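You operate a simulated robot arm through the tools that you are given. There is no shell and no other tool. Be economical: measure what you need, move in short steps, check, and stop when the job is done.

You run a simulated robot arm. Do the job below in one go: nothing can be reset, and whatever is moved stays where it is left.

TASK
Put the yellow sponge in the dust pan.

Only the result counts: the job must be done as asked and must still hold three seconds after the hand-in. Knocking over, shifting, dropping, spilling or breaking anything else fails it.

THE ROBOT
A 5-joint arm with a two-finger parallel gripper, fixed in place. Base frame: the origin is at the foot of the arm, x ahead of it, y to its left, z up; the work surface is at about z = 0. Lengths are in m, angles in rad, forces in N, time in s.
With the tool pointing down near the work surface it reaches from about 0.26 to 0.68 m from the base axis. Its first joint turns from -1.152 to 1.152 rad. The tool tilts only in the upright plane through the base axis and itself; it spins freely about its own axis. Payload 2.9 kg.
Tool frame: the origin (TCP) lies between the finger pads and is the grasp point; the fingertips stand 0.03 m ahead of it; z points along the fingers, y is the line along which they close. Largest opening 0.11 m; finger width 0.02, thickness 0.01; the body of the gripper, 0.048 by 0.112 m, starts 0.055 m behind the TCP.
Orientation is told as [roll, pitch, yaw] about the base's x, y, z axes, in that order, counted from this pose: with the fingers straight down and closing along the base's y, the tool's x points along the base's -x, its y along +y and its z along -z.

THE INTERFACE
- The arm moves only by the tool step_arm. Its argument "motion" is a list of rows, each an object (a shift or turn left out is 0, a gripper value left out holds the last) with "grip": the opening, from 0 (shut) to 1 (fully open); "delta_pos": the shift along the base's x, y, z in m, a list of three; "yaw": the turn about the base's z in rad. In form: [{"grip": grip, "delta_pos": [dx, dy, dz], "yaw": yaw}, ...]. A call has 1 to 10 rows; each row shifts and turns the commanded pose from where the row before left it. A row lasts 0.2 s, in which the tool goes at most 0.05 m and 0.15 rad; a call with a longer step from one row to the next is refused whole, and so is a gripper value outside its range. A pose out of reach is approached as far as the arm can. The call stops where the force on the tool passes 40 N (or 10 N more than at its start, if that is more) or the arm is blocked; 0.2 s more then pass. Each finger travels about 0.108 m/s and halts on what it meets, pressing with about 40 N; the grip force reading is that of the motor and also rises with nothing between the fingers. The clock runs only during rows and for 0.2 s after the last one: add rows that do not move to give the fingers time. It gives the time, the measured TCP pose, the force on the tool (base axes), the opening and the grip force at its end, in the units of the frame above (readings bear some noise), and new pictures: "pictures" is both (left out), scene, wrist or none.
- Cameras (640 x 400 px; columns grow to the right, rows downward): "scene" is fixed at [0.0203, -0.4415, 0.6325]; the picture's right is [0.93, -0.37, 0.00], its down [-0.17, -0.42, -0.89] and it looks along [0.33, 0.83, -0.45] (base axes); focal length 214 px, centre (320, 200). "wrist" rides on the gripper at [0.072, 0.017, -0.103] in the tool frame; the picture's right is [-0.23, 0.97, 0.00], its down [-0.76, -0.18, -0.62] and it looks along [-0.61, -0.14, 0.78] (tool axes); focal length 222 px, centre (320, 200). There is no depth. A picture from a camera that has moved, and an enlarged one, comes with that camera's place and axes in the base frame and with its lens. The place of the scene camera against the robot may be out by one fixed shift of up to 0.025 m in any direction.
- close_up(camera, box): a new picture of the part [left, top, right, bottom] of that camera's present view, enlarged. It takes no simulated time.
- job_done(): hands the job in; it is judged then, once.

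Work in short steps. Places have to be worked out from the pictures, the camera data and where the tool is seen: move nearer, look again, correct. Check each grasp and each placing, and mend what went wrong. You have 90 turns and 170 pictures in all, those below and enlarged ones among them. Open the gripper and draw the arm clear of the work before you hand the job in, unless the task says otherwise; then end with one line.

The tools are called after "Call:" by a JSON object that holds its "op" and its "data". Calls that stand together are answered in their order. step_arm: Moves the arm, as the interface text tells. Its arguments: {"type":"object","properties":{"motion":{"type":"array","items":{"type":"object","properties":{"grip":{"type":"number"},"delta_pos":{"type":"array","items":{"type":"number"}},"yaw":{"type":"number"}}}},"pictures":{"type":"string","enum":["both","scene","wrist","none"]}},"required":["motion"]} The other tools are called the same way: close_up (camera, box) takes an enlarged picture of a part of a camera's view; job_done () hands the job in.

At the start:

```text
time_s: 0.0
eef_pos: [0.2621, -0.1804, 0.5347]
tool_rot: [0.002, -0.001, 0.001]
ft_force: [-0.5, 0.6, 0.9]
width: 0.1099
gripper_force: 0.0
```

scene: 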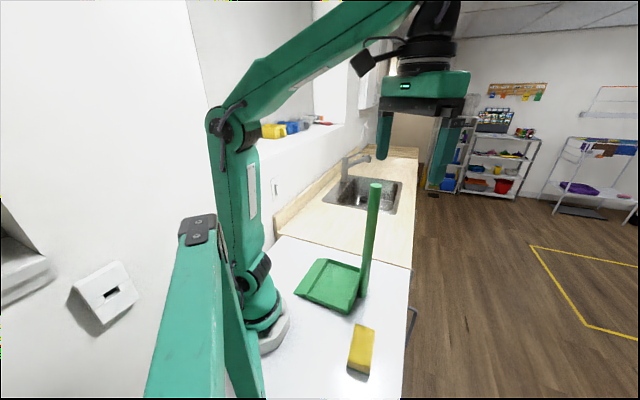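
wrist: 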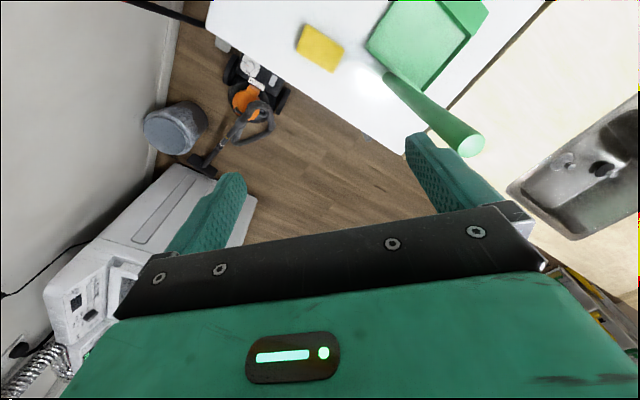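

The two cameras agree: the sponge is near (0.24, -0.173), the pan near (0.275, 0.06), and a tall handle stands near (0.35, -0.01). I'll enlarge both views for details.

Call:
{"op": "close_up", "data": {"camera": "scene", "box": [260, 170, 440, 390]}}

Call:
{"op": "close_up", "data": {"camera": "wrist", "box": [280, 0, 520, 160]}}

```text
1.82 times, centred on (350, 280) of scene
camera zoom: at [0.0203, -0.4415, 0.6325], right [0.93, -0.37, 0.0], down [-0.17, -0.42, -0.89], along [0.33, 0.83, -0.45], focal length 390 px, centre (266, 54)
```

zoom: 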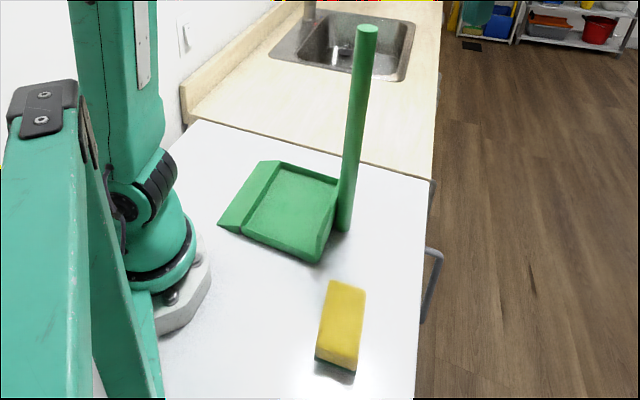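

```text
2.50 times, centred on (400, 80) of wrist
camera zoom: at [0.1887, -0.1628, 0.6385], right [0.23, 0.97, 0.0], down [0.76, -0.18, 0.62], along [0.61, -0.14, -0.78], focal length 555 px, centre (120, 500)
```

zoom: 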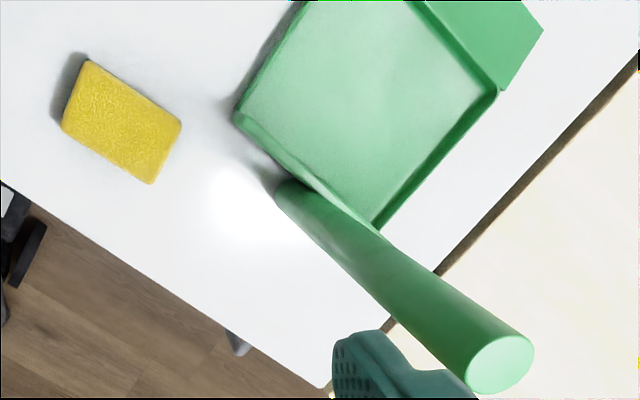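

The sponge's long side points about 48° from x and is about 0.095 by 0.058 m. I'll turn by 0.84 rad to grip across the short side, move above it and descend part way.

Call:
{"op": "step_arm", "data": {"motion": [{"grip": 1, "delta_pos": [-0.004, 0.002, -0.045], "yaw": 0.14}, {"delta_pos": [-0.004, 0.002, -0.045], "yaw": 0.14}, {"delta_pos": [-0.004, 0.002, -0.045], "yaw": 0.14}, {"delta_pos": [-0.004, 0.002, -0.045], "yaw": 0.14}, {"delta_pos": [-0.004, 0.001, -0.045], "yaw": 0.14}, {"delta_pos": [-0.002, 0, -0.045], "yaw": 0.14}, {"delta_pos": [0, 0, -0.04]}, {}]}}

```text
time_s: 1.8
eef_pos: [0.2413, -0.1703, 0.2249]
tool_rot: [0.0, -0.002, 0.841]
ft_force: [0.6, 0.9, -0.7]
width: 0.11
gripper_force: 0.1
camera wrist: at [0.1784, -0.2126, 0.329], right [-0.57, 0.82, 0.0], down [0.64, 0.45, 0.62], along [0.51, 0.36, -0.78], focal length 222 px, centre (320, 200)
```

scene: 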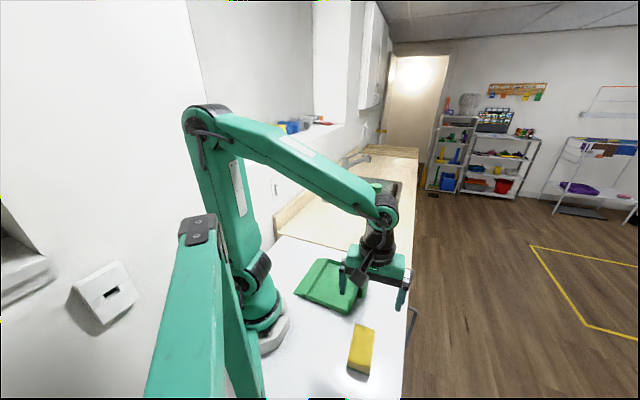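
wrist: 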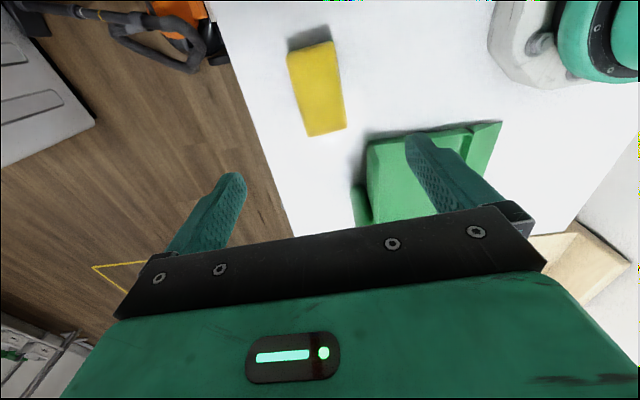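

The sponge now measures at about (0.235, -0.172) and the jaws line up with it. I'll correct slightly and go down.

Call:
{"op": "step_arm", "data": {"motion": [{"delta_pos": [-0.005, -0.002, -0.04]}, {"delta_pos": [0, 0, -0.04]}, {"delta_pos": [0, 0, -0.04]}, {"delta_pos": [0, 0, -0.02]}, {}]}}

```text
time_s: 3.0
eef_pos: [0.233, -0.172, 0.0837]
tool_rot: [0.0, -0.001, 0.839]
ft_force: [0.7, 0.3, 0.1]
width: 0.11
gripper_force: 0.1
camera wrist: at [0.1725, -0.2153, 0.1883], right [-0.57, 0.82, 0.0], down [0.64, 0.45, 0.62], along [0.51, 0.36, -0.78], focal length 222 px, centre (320, 200)
```

scene: 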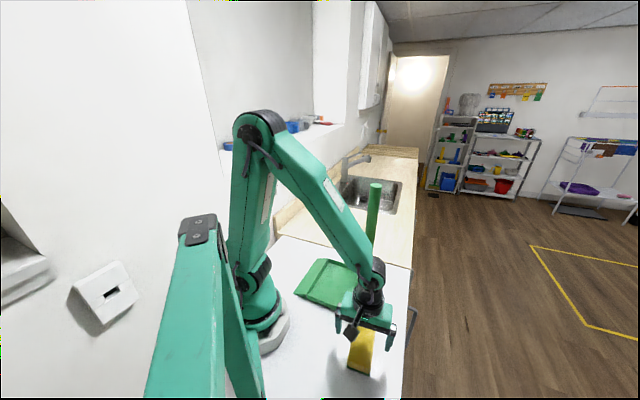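
wrist: 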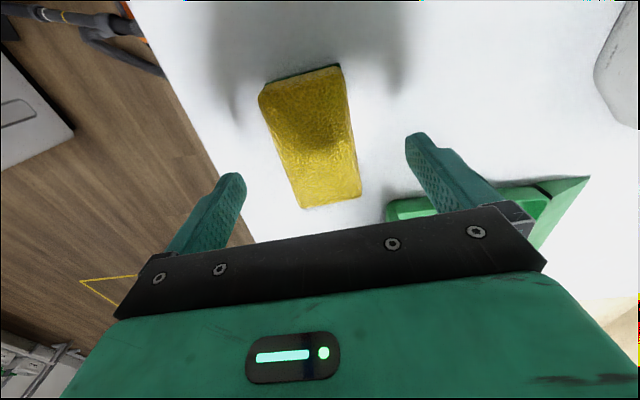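

Alignment is good, with the sponge centre at about (0.237, -0.170). I'll lower to z≈0.036 and close.

Call:
{"op": "step_arm", "data": {"motion": [{"delta_pos": [0.004, 0.002, -0.024]}, {"delta_pos": [0, 0, -0.024]}, {}, {"grip": 0}, {}, {}, {}, {}]}}

```text
time_s: 4.8
eef_pos: [0.2386, -0.1711, 0.0369]
tool_rot: [0.0, -0.001, 0.839]
ft_force: [-0.4, 0.5, 0.1]
width: 0.0569
gripper_force: 40.4
camera wrist: at [0.177, -0.2135, 0.1409], right [-0.57, 0.82, 0.0], down [0.64, 0.45, 0.62], along [0.51, 0.36, -0.78], focal length 222 px, centre (320, 200)
```

scene: 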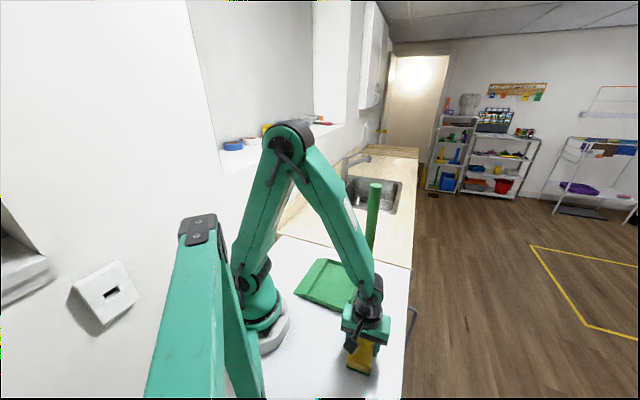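
wrist: 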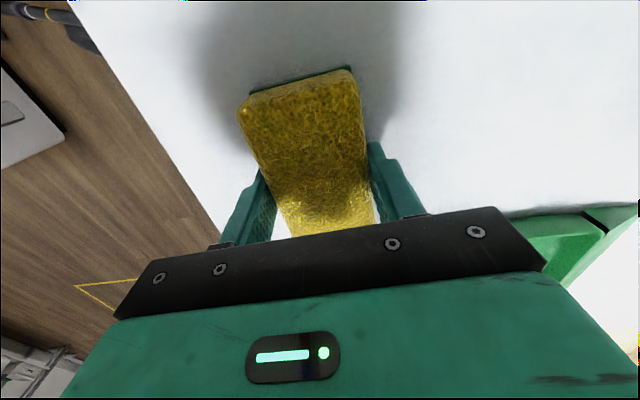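

The grip holds at 0.057 m. I'll lift straight up to about z=0.48.

Call:
{"op": "step_arm", "data": {"motion": [{"delta_pos": [0, 0, 0.03]}, {"delta_pos": [0, 0, 0.045]}, {"delta_pos": [0, 0, 0.045]}, {"delta_pos": [0, 0, 0.045]}, {"delta_pos": [0, 0, 0.045]}, {"delta_pos": [0, 0, 0.045]}, {"delta_pos": [0, 0, 0.045]}, {"delta_pos": [0, 0, 0.045]}, {"delta_pos": [0, 0, 0.045]}, {"delta_pos": [0, 0, 0.045]}]}}

```text
time_s: 7.0
eef_pos: [0.2375, -0.1694, 0.4719]
tool_rot: [-0.001, 0.0, 0.84]
ft_force: [-0.5, -0.6, 0.4]
width: 0.0563
gripper_force: 39.7
camera wrist: at [0.1769, -0.2134, 0.5762], right [-0.57, 0.82, 0.0], down [0.64, 0.45, 0.62], along [0.51, 0.36, -0.78], focal length 222 px, centre (320, 200)
```

scene: 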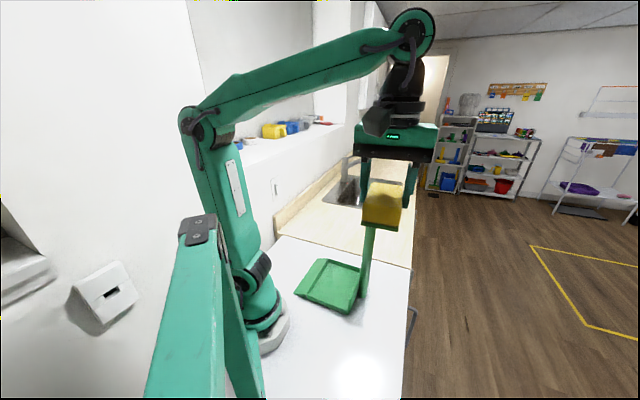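
wrist: 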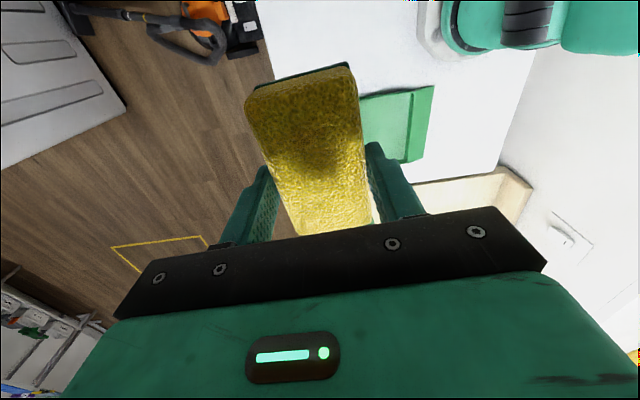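

The sponge is securely held, clear of the handle top (about 0.37–0.39). I'll raise a bit more, swing over to the pan, and turn towards yaw ≈ -0.92 so the gripper's thin side and camera stay away from the handle.

Call:
{"op": "step_arm", "data": {"motion": [{"delta_pos": [0, 0, 0.03], "yaw": -0.14}, {"delta_pos": [0, 0, 0.02], "yaw": -0.14}, {"delta_pos": [0, 0.02, 0], "yaw": -0.14}, {"delta_pos": [0.005, 0.03, 0], "yaw": -0.14}, {"delta_pos": [0.005, 0.035, 0], "yaw": -0.14}, {"delta_pos": [0.005, 0.035, 0], "yaw": -0.14}, {"delta_pos": [0.005, 0.035, 0], "yaw": -0.14}, {"delta_pos": [0.005, 0.035, 0], "yaw": -0.14}, {"delta_pos": [0.005, 0.03, 0], "yaw": -0.14}, {"delta_pos": [0, 0.02, 0], "yaw": -0.14}], "pictures": "none"}}

Call:
{"op": "step_arm", "data": {"motion": [{"yaw": -0.14}, {"yaw": -0.14}, {"yaw": -0.08}, {}]}}

```text
time_s: 9.2
eef_pos: [0.2678, 0.0701, 0.5209]
tool_rot: [0.0, -0.001, -0.561]
ft_force: [0.0, 0.1, -1.1]
width: 0.0564
gripper_force: 39.9
```

```text
time_s: 10.2
eef_pos: [0.2691, 0.0694, 0.5218]
tool_rot: [0.001, 0.001, -0.921]
ft_force: [-0.1, 0.3, -0.7]
width: 0.0565
gripper_force: 40.0
camera wrist: at [0.2378, 0.1371, 0.6254], right [0.91, 0.41, 0.0], down [0.32, -0.71, 0.62], along [0.25, -0.57, -0.78], focal length 222 px, centre (320, 200)
```

scene: 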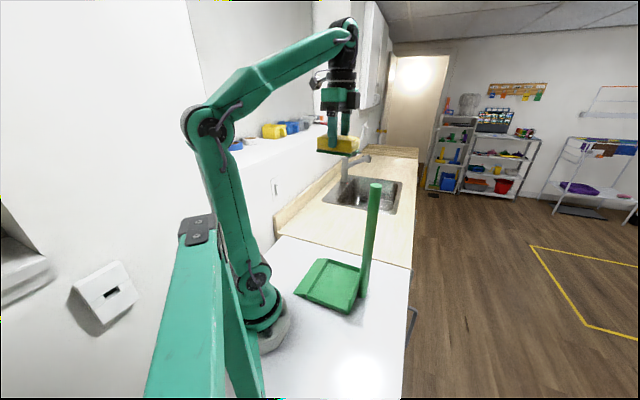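
wrist: 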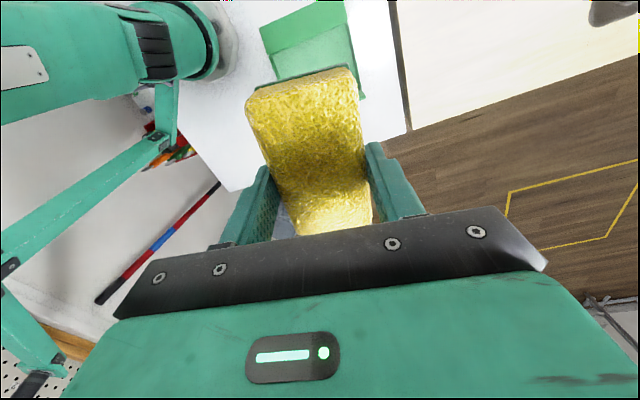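

The pan's floor centre is at about (0.275, 0.063), with the lip on the far-left edge and the handle behind the opposite wall. I'll shift slightly and descend to z≈0.15.

Call:
{"op": "step_arm", "data": {"motion": [{"delta_pos": [0.005, -0.005, -0.04], "yaw": 0.1}, {"delta_pos": [0, 0, -0.045]}, {"delta_pos": [0, 0, -0.045]}, {"delta_pos": [0, 0, -0.045]}, {"delta_pos": [0, 0, -0.045]}, {"delta_pos": [0, 0, -0.045]}, {"delta_pos": [0, 0, -0.045]}, {"delta_pos": [0, 0, -0.045]}, {"delta_pos": [0, 0, -0.02]}, {}]}}

```text
time_s: 12.4
eef_pos: [0.2734, 0.0641, 0.1452]
tool_rot: [0.0, 0.0, -0.821]
ft_force: [-0.3, 0.8, 0.8]
width: 0.0563
gripper_force: 40.0
camera wrist: at [0.2361, 0.1295, 0.2499], right [0.87, 0.5, 0.0], down [0.39, -0.68, 0.62], along [0.31, -0.54, -0.78], focal length 222 px, centre (320, 200)
```

scene: 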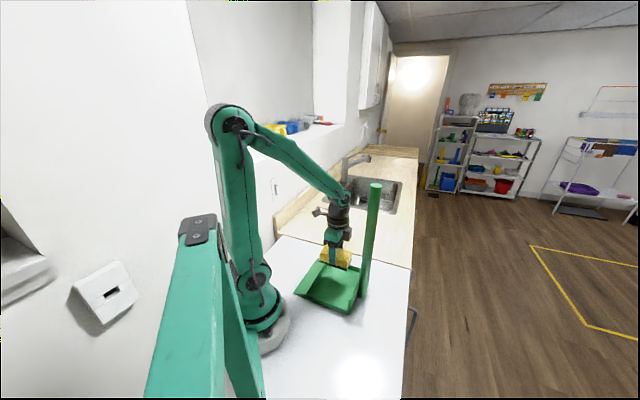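
wrist: 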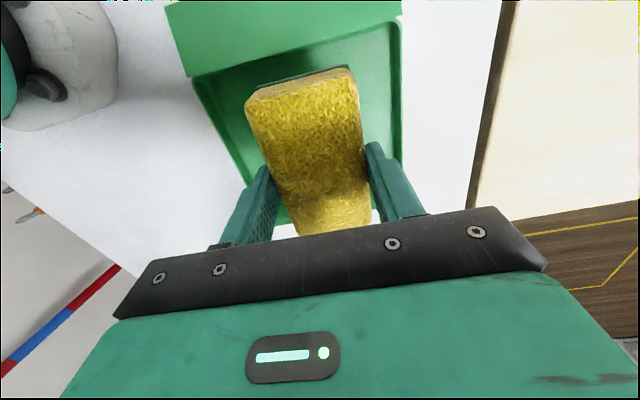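

The ramp's inner edge is close to the lip-side end of the sponge, so I'll shift about 1.2 cm towards the handle wall and go down to z≈0.075.

Call:
{"op": "step_arm", "data": {"motion": [{"delta_pos": [0.007, -0.01, -0.02]}, {"delta_pos": [0, 0, -0.03]}, {"delta_pos": [0, 0, -0.02]}, {}]}}

Call:
{"op": "close_up", "data": {"camera": "scene", "box": [270, 190, 430, 340]}}

```text
time_s: 13.4
eef_pos: [0.2811, 0.0546, 0.0771]
tool_rot: [0.0, -0.001, -0.82]
ft_force: [-0.2, -0.3, 0.2]
width: 0.0561
gripper_force: 40.1
camera wrist: at [0.2435, 0.1186, 0.1806], right [0.87, 0.5, 0.0], down [0.39, -0.68, 0.62], along [0.31, -0.54, -0.78], focal length 222 px, centre (320, 200)
```

scene: 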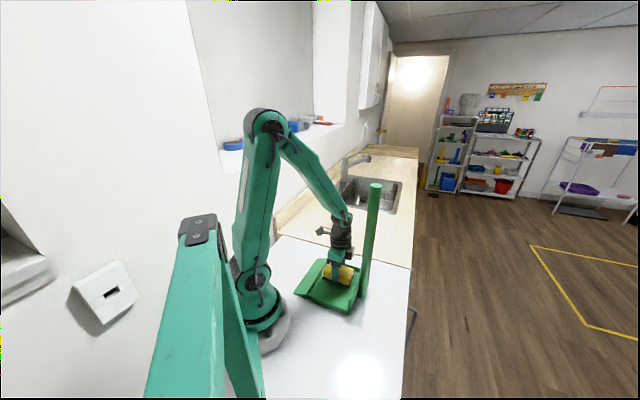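
wrist: 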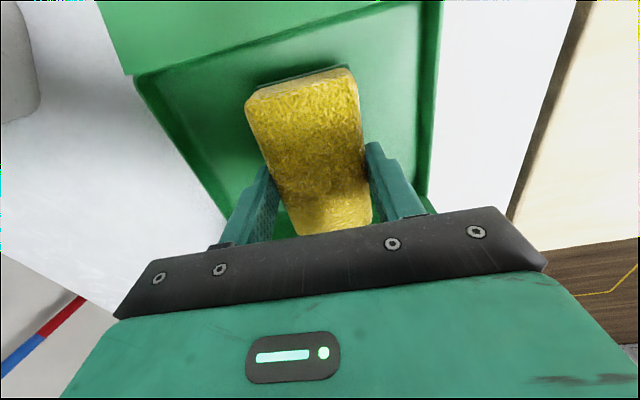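

```text
2.67 times, centred on (350, 265) of scene
camera zoom: at [0.0203, -0.4415, 0.6325], right [0.93, -0.37, 0.0], down [-0.17, -0.42, -0.89], along [0.33, 0.83, -0.45], focal length 572 px, centre (240, 27)
```

zoom: 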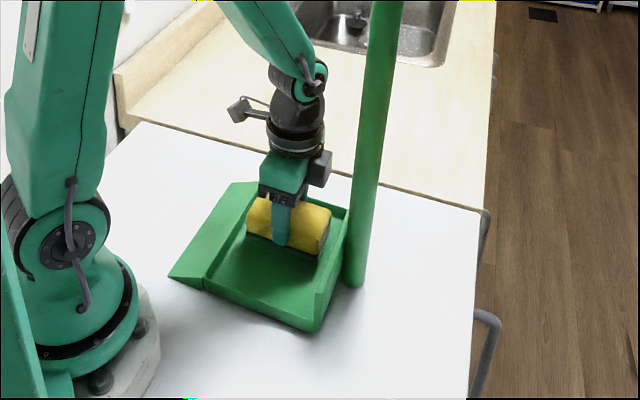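

The sponge fits inside the flat floor with roughly 1–2 cm clear at either end. I'll lower it gently and watch the force.

Call:
{"op": "step_arm", "data": {"motion": [{"delta_pos": [0, 0, -0.015]}, {"delta_pos": [0, 0, -0.01]}, {}]}}

Call:
{"op": "close_up", "data": {"camera": "scene", "box": [290, 240, 390, 330]}}

```text
time_s: 14.2
eef_pos: [0.2802, 0.0541, 0.0522]
tool_rot: [0.0, 0.0, -0.82]
ft_force: [-5.5, 0.3, 15.4]
width: 0.0564
gripper_force: 39.8
camera wrist: at [0.2433, 0.1188, 0.1558], right [0.87, 0.5, 0.0], down [0.39, -0.68, 0.62], along [0.31, -0.54, -0.78], focal length 222 px, centre (320, 200)
```

scene: 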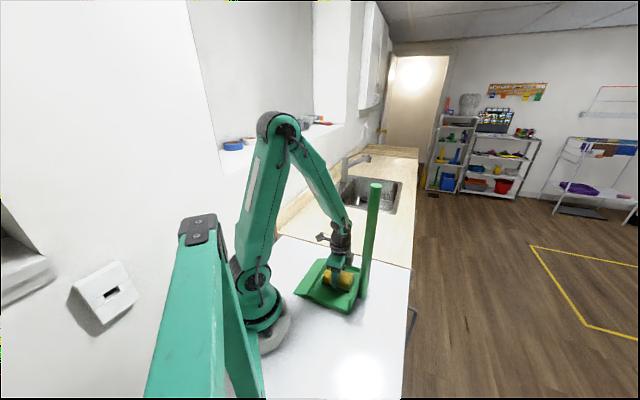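
wrist: 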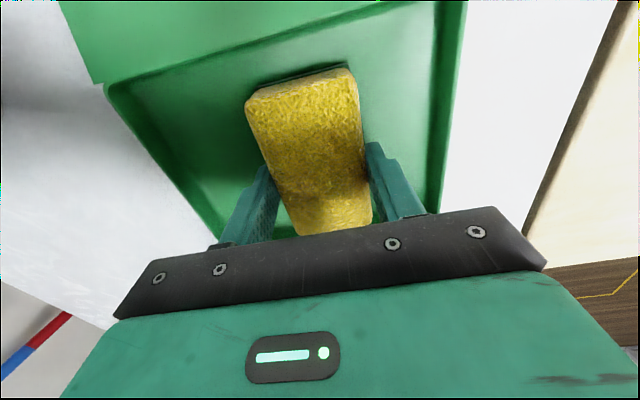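

```text
4.44 times, centred on (340, 285) of scene
camera zoom: at [0.0202, -0.4415, 0.6325], right [0.93, -0.37, 0.0], down [-0.17, -0.42, -0.89], along [0.33, 0.83, -0.45], focal length 953 px, centre (231, -178)
```

zoom: 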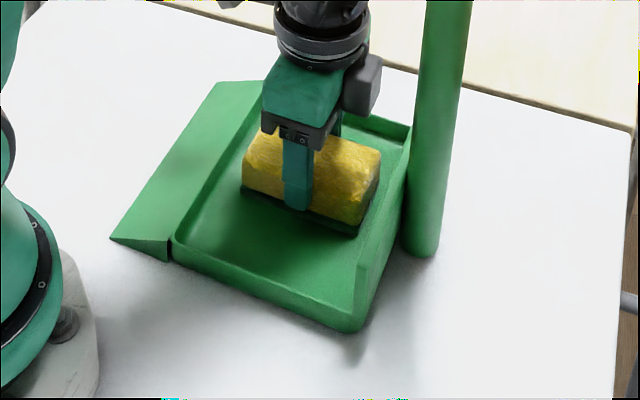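

It touches the pan floor at z≈0.052 with about 15 N, and there's a visible gap to the walls. I'll relieve the load by 3 mm and open part way.

Call:
{"op": "step_arm", "data": {"motion": [{"delta_pos": [0, 0, 0.003]}, {}, {"grip": 0.6}, {"grip": 0.72}, {}, {}]}}

Call:
{"op": "close_up", "data": {"camera": "scene", "box": [290, 240, 390, 330]}}

```text
time_s: 15.6
eef_pos: [0.2797, 0.0543, 0.0546]
tool_rot: [-0.001, 0.002, -0.821]
ft_force: [-0.7, -0.2, -0.1]
width: 0.0791
gripper_force: 0.0
camera wrist: at [0.2433, 0.1188, 0.1585], right [0.87, 0.5, 0.0], down [0.39, -0.68, 0.62], along [0.31, -0.54, -0.78], focal length 222 px, centre (320, 200)
```

scene: 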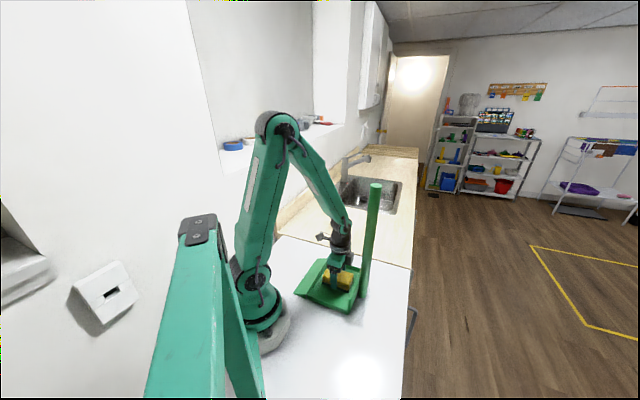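
wrist: 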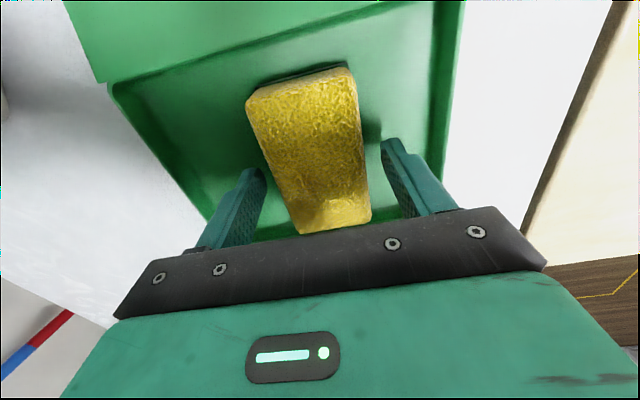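

```text
4.44 times, centred on (340, 285) of scene
camera zoom: at [0.0203, -0.4415, 0.6325], right [0.93, -0.37, 0.0], down [-0.17, -0.42, -0.89], along [0.33, 0.83, -0.45], focal length 953 px, centre (231, -178)
```

zoom: 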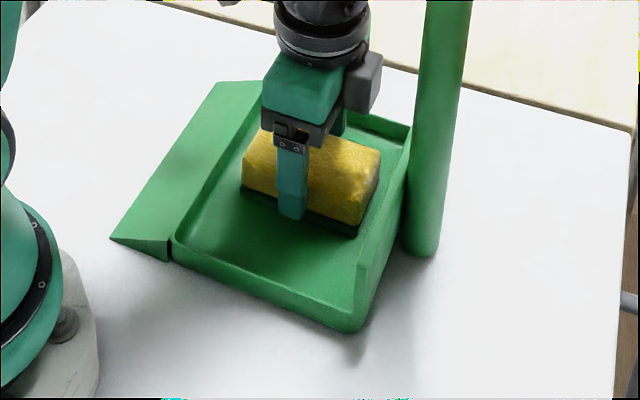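

The sponge is released and lies in the pan. I'll go straight up past the handle top.

Call:
{"op": "step_arm", "data": {"motion": [{"delta_pos": [0, 0, 0.02]}, {"delta_pos": [0, 0, 0.045]}, {"delta_pos": [0, 0, 0.045]}, {"delta_pos": [0, 0, 0.045]}, {"delta_pos": [0, 0, 0.045]}, {"delta_pos": [0, 0, 0.045]}, {"delta_pos": [0, 0, 0.045]}, {"delta_pos": [0, 0, 0.045]}, {"delta_pos": [0, 0, 0.045]}, {"delta_pos": [0, 0, 0.045]}]}}

Call:
{"op": "close_up", "data": {"camera": "scene", "box": [270, 190, 430, 340]}}

```text
time_s: 17.8
eef_pos: [0.2792, 0.0542, 0.4809]
tool_rot: [0.0, 0.0, -0.818]
ft_force: [-0.1, -1.1, 0.7]
width: 0.0793
gripper_force: 0.0
camera wrist: at [0.2432, 0.1187, 0.584], right [0.87, 0.5, 0.0], down [0.39, -0.68, 0.62], along [0.31, -0.54, -0.78], focal length 222 px, centre (320, 200)
```

scene: 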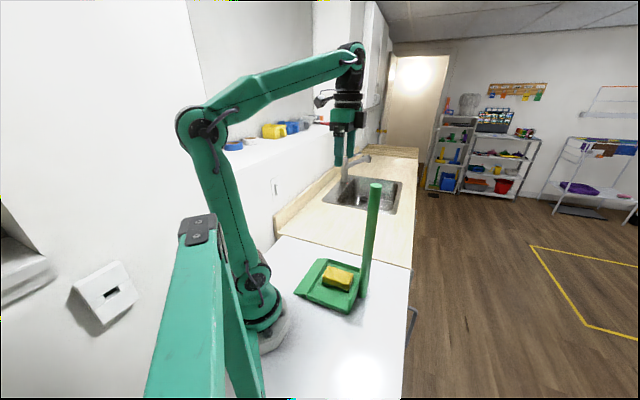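
wrist: 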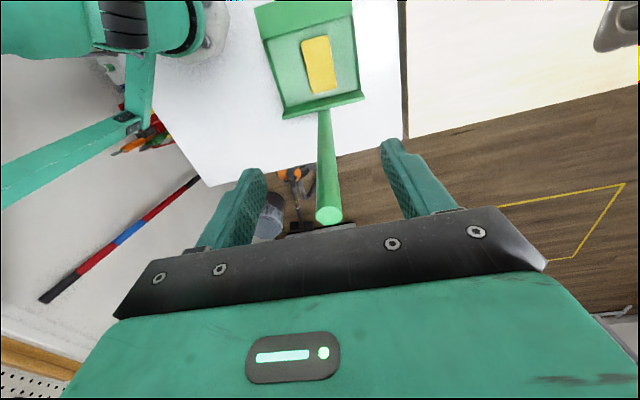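

```text
2.67 times, centred on (350, 265) of scene
camera zoom: at [0.0203, -0.4415, 0.6325], right [0.93, -0.37, 0.0], down [-0.17, -0.42, -0.89], along [0.33, 0.83, -0.45], focal length 572 px, centre (240, 27)
```

zoom: 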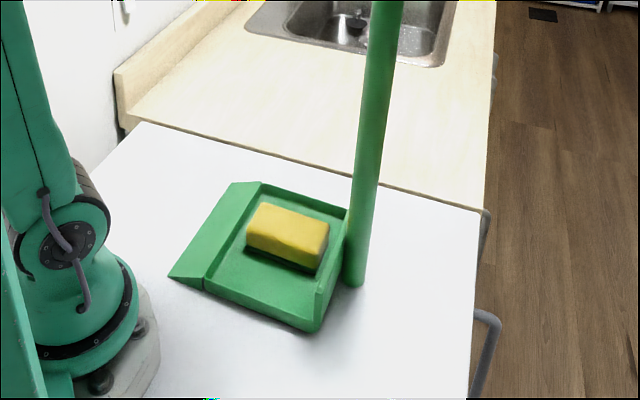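

The sponge lies flat in the pan, the pan hasn't moved and the arm is clear. I'm handing in.

Call:
{"op": "job_done", "data": {}}

```text
The job is handed in.
```

The yellow sponge is lying flat in the dust pan. The last pictures show the pan where it was and nothing else disturbed. The gripper is open and the arm is raised clear.
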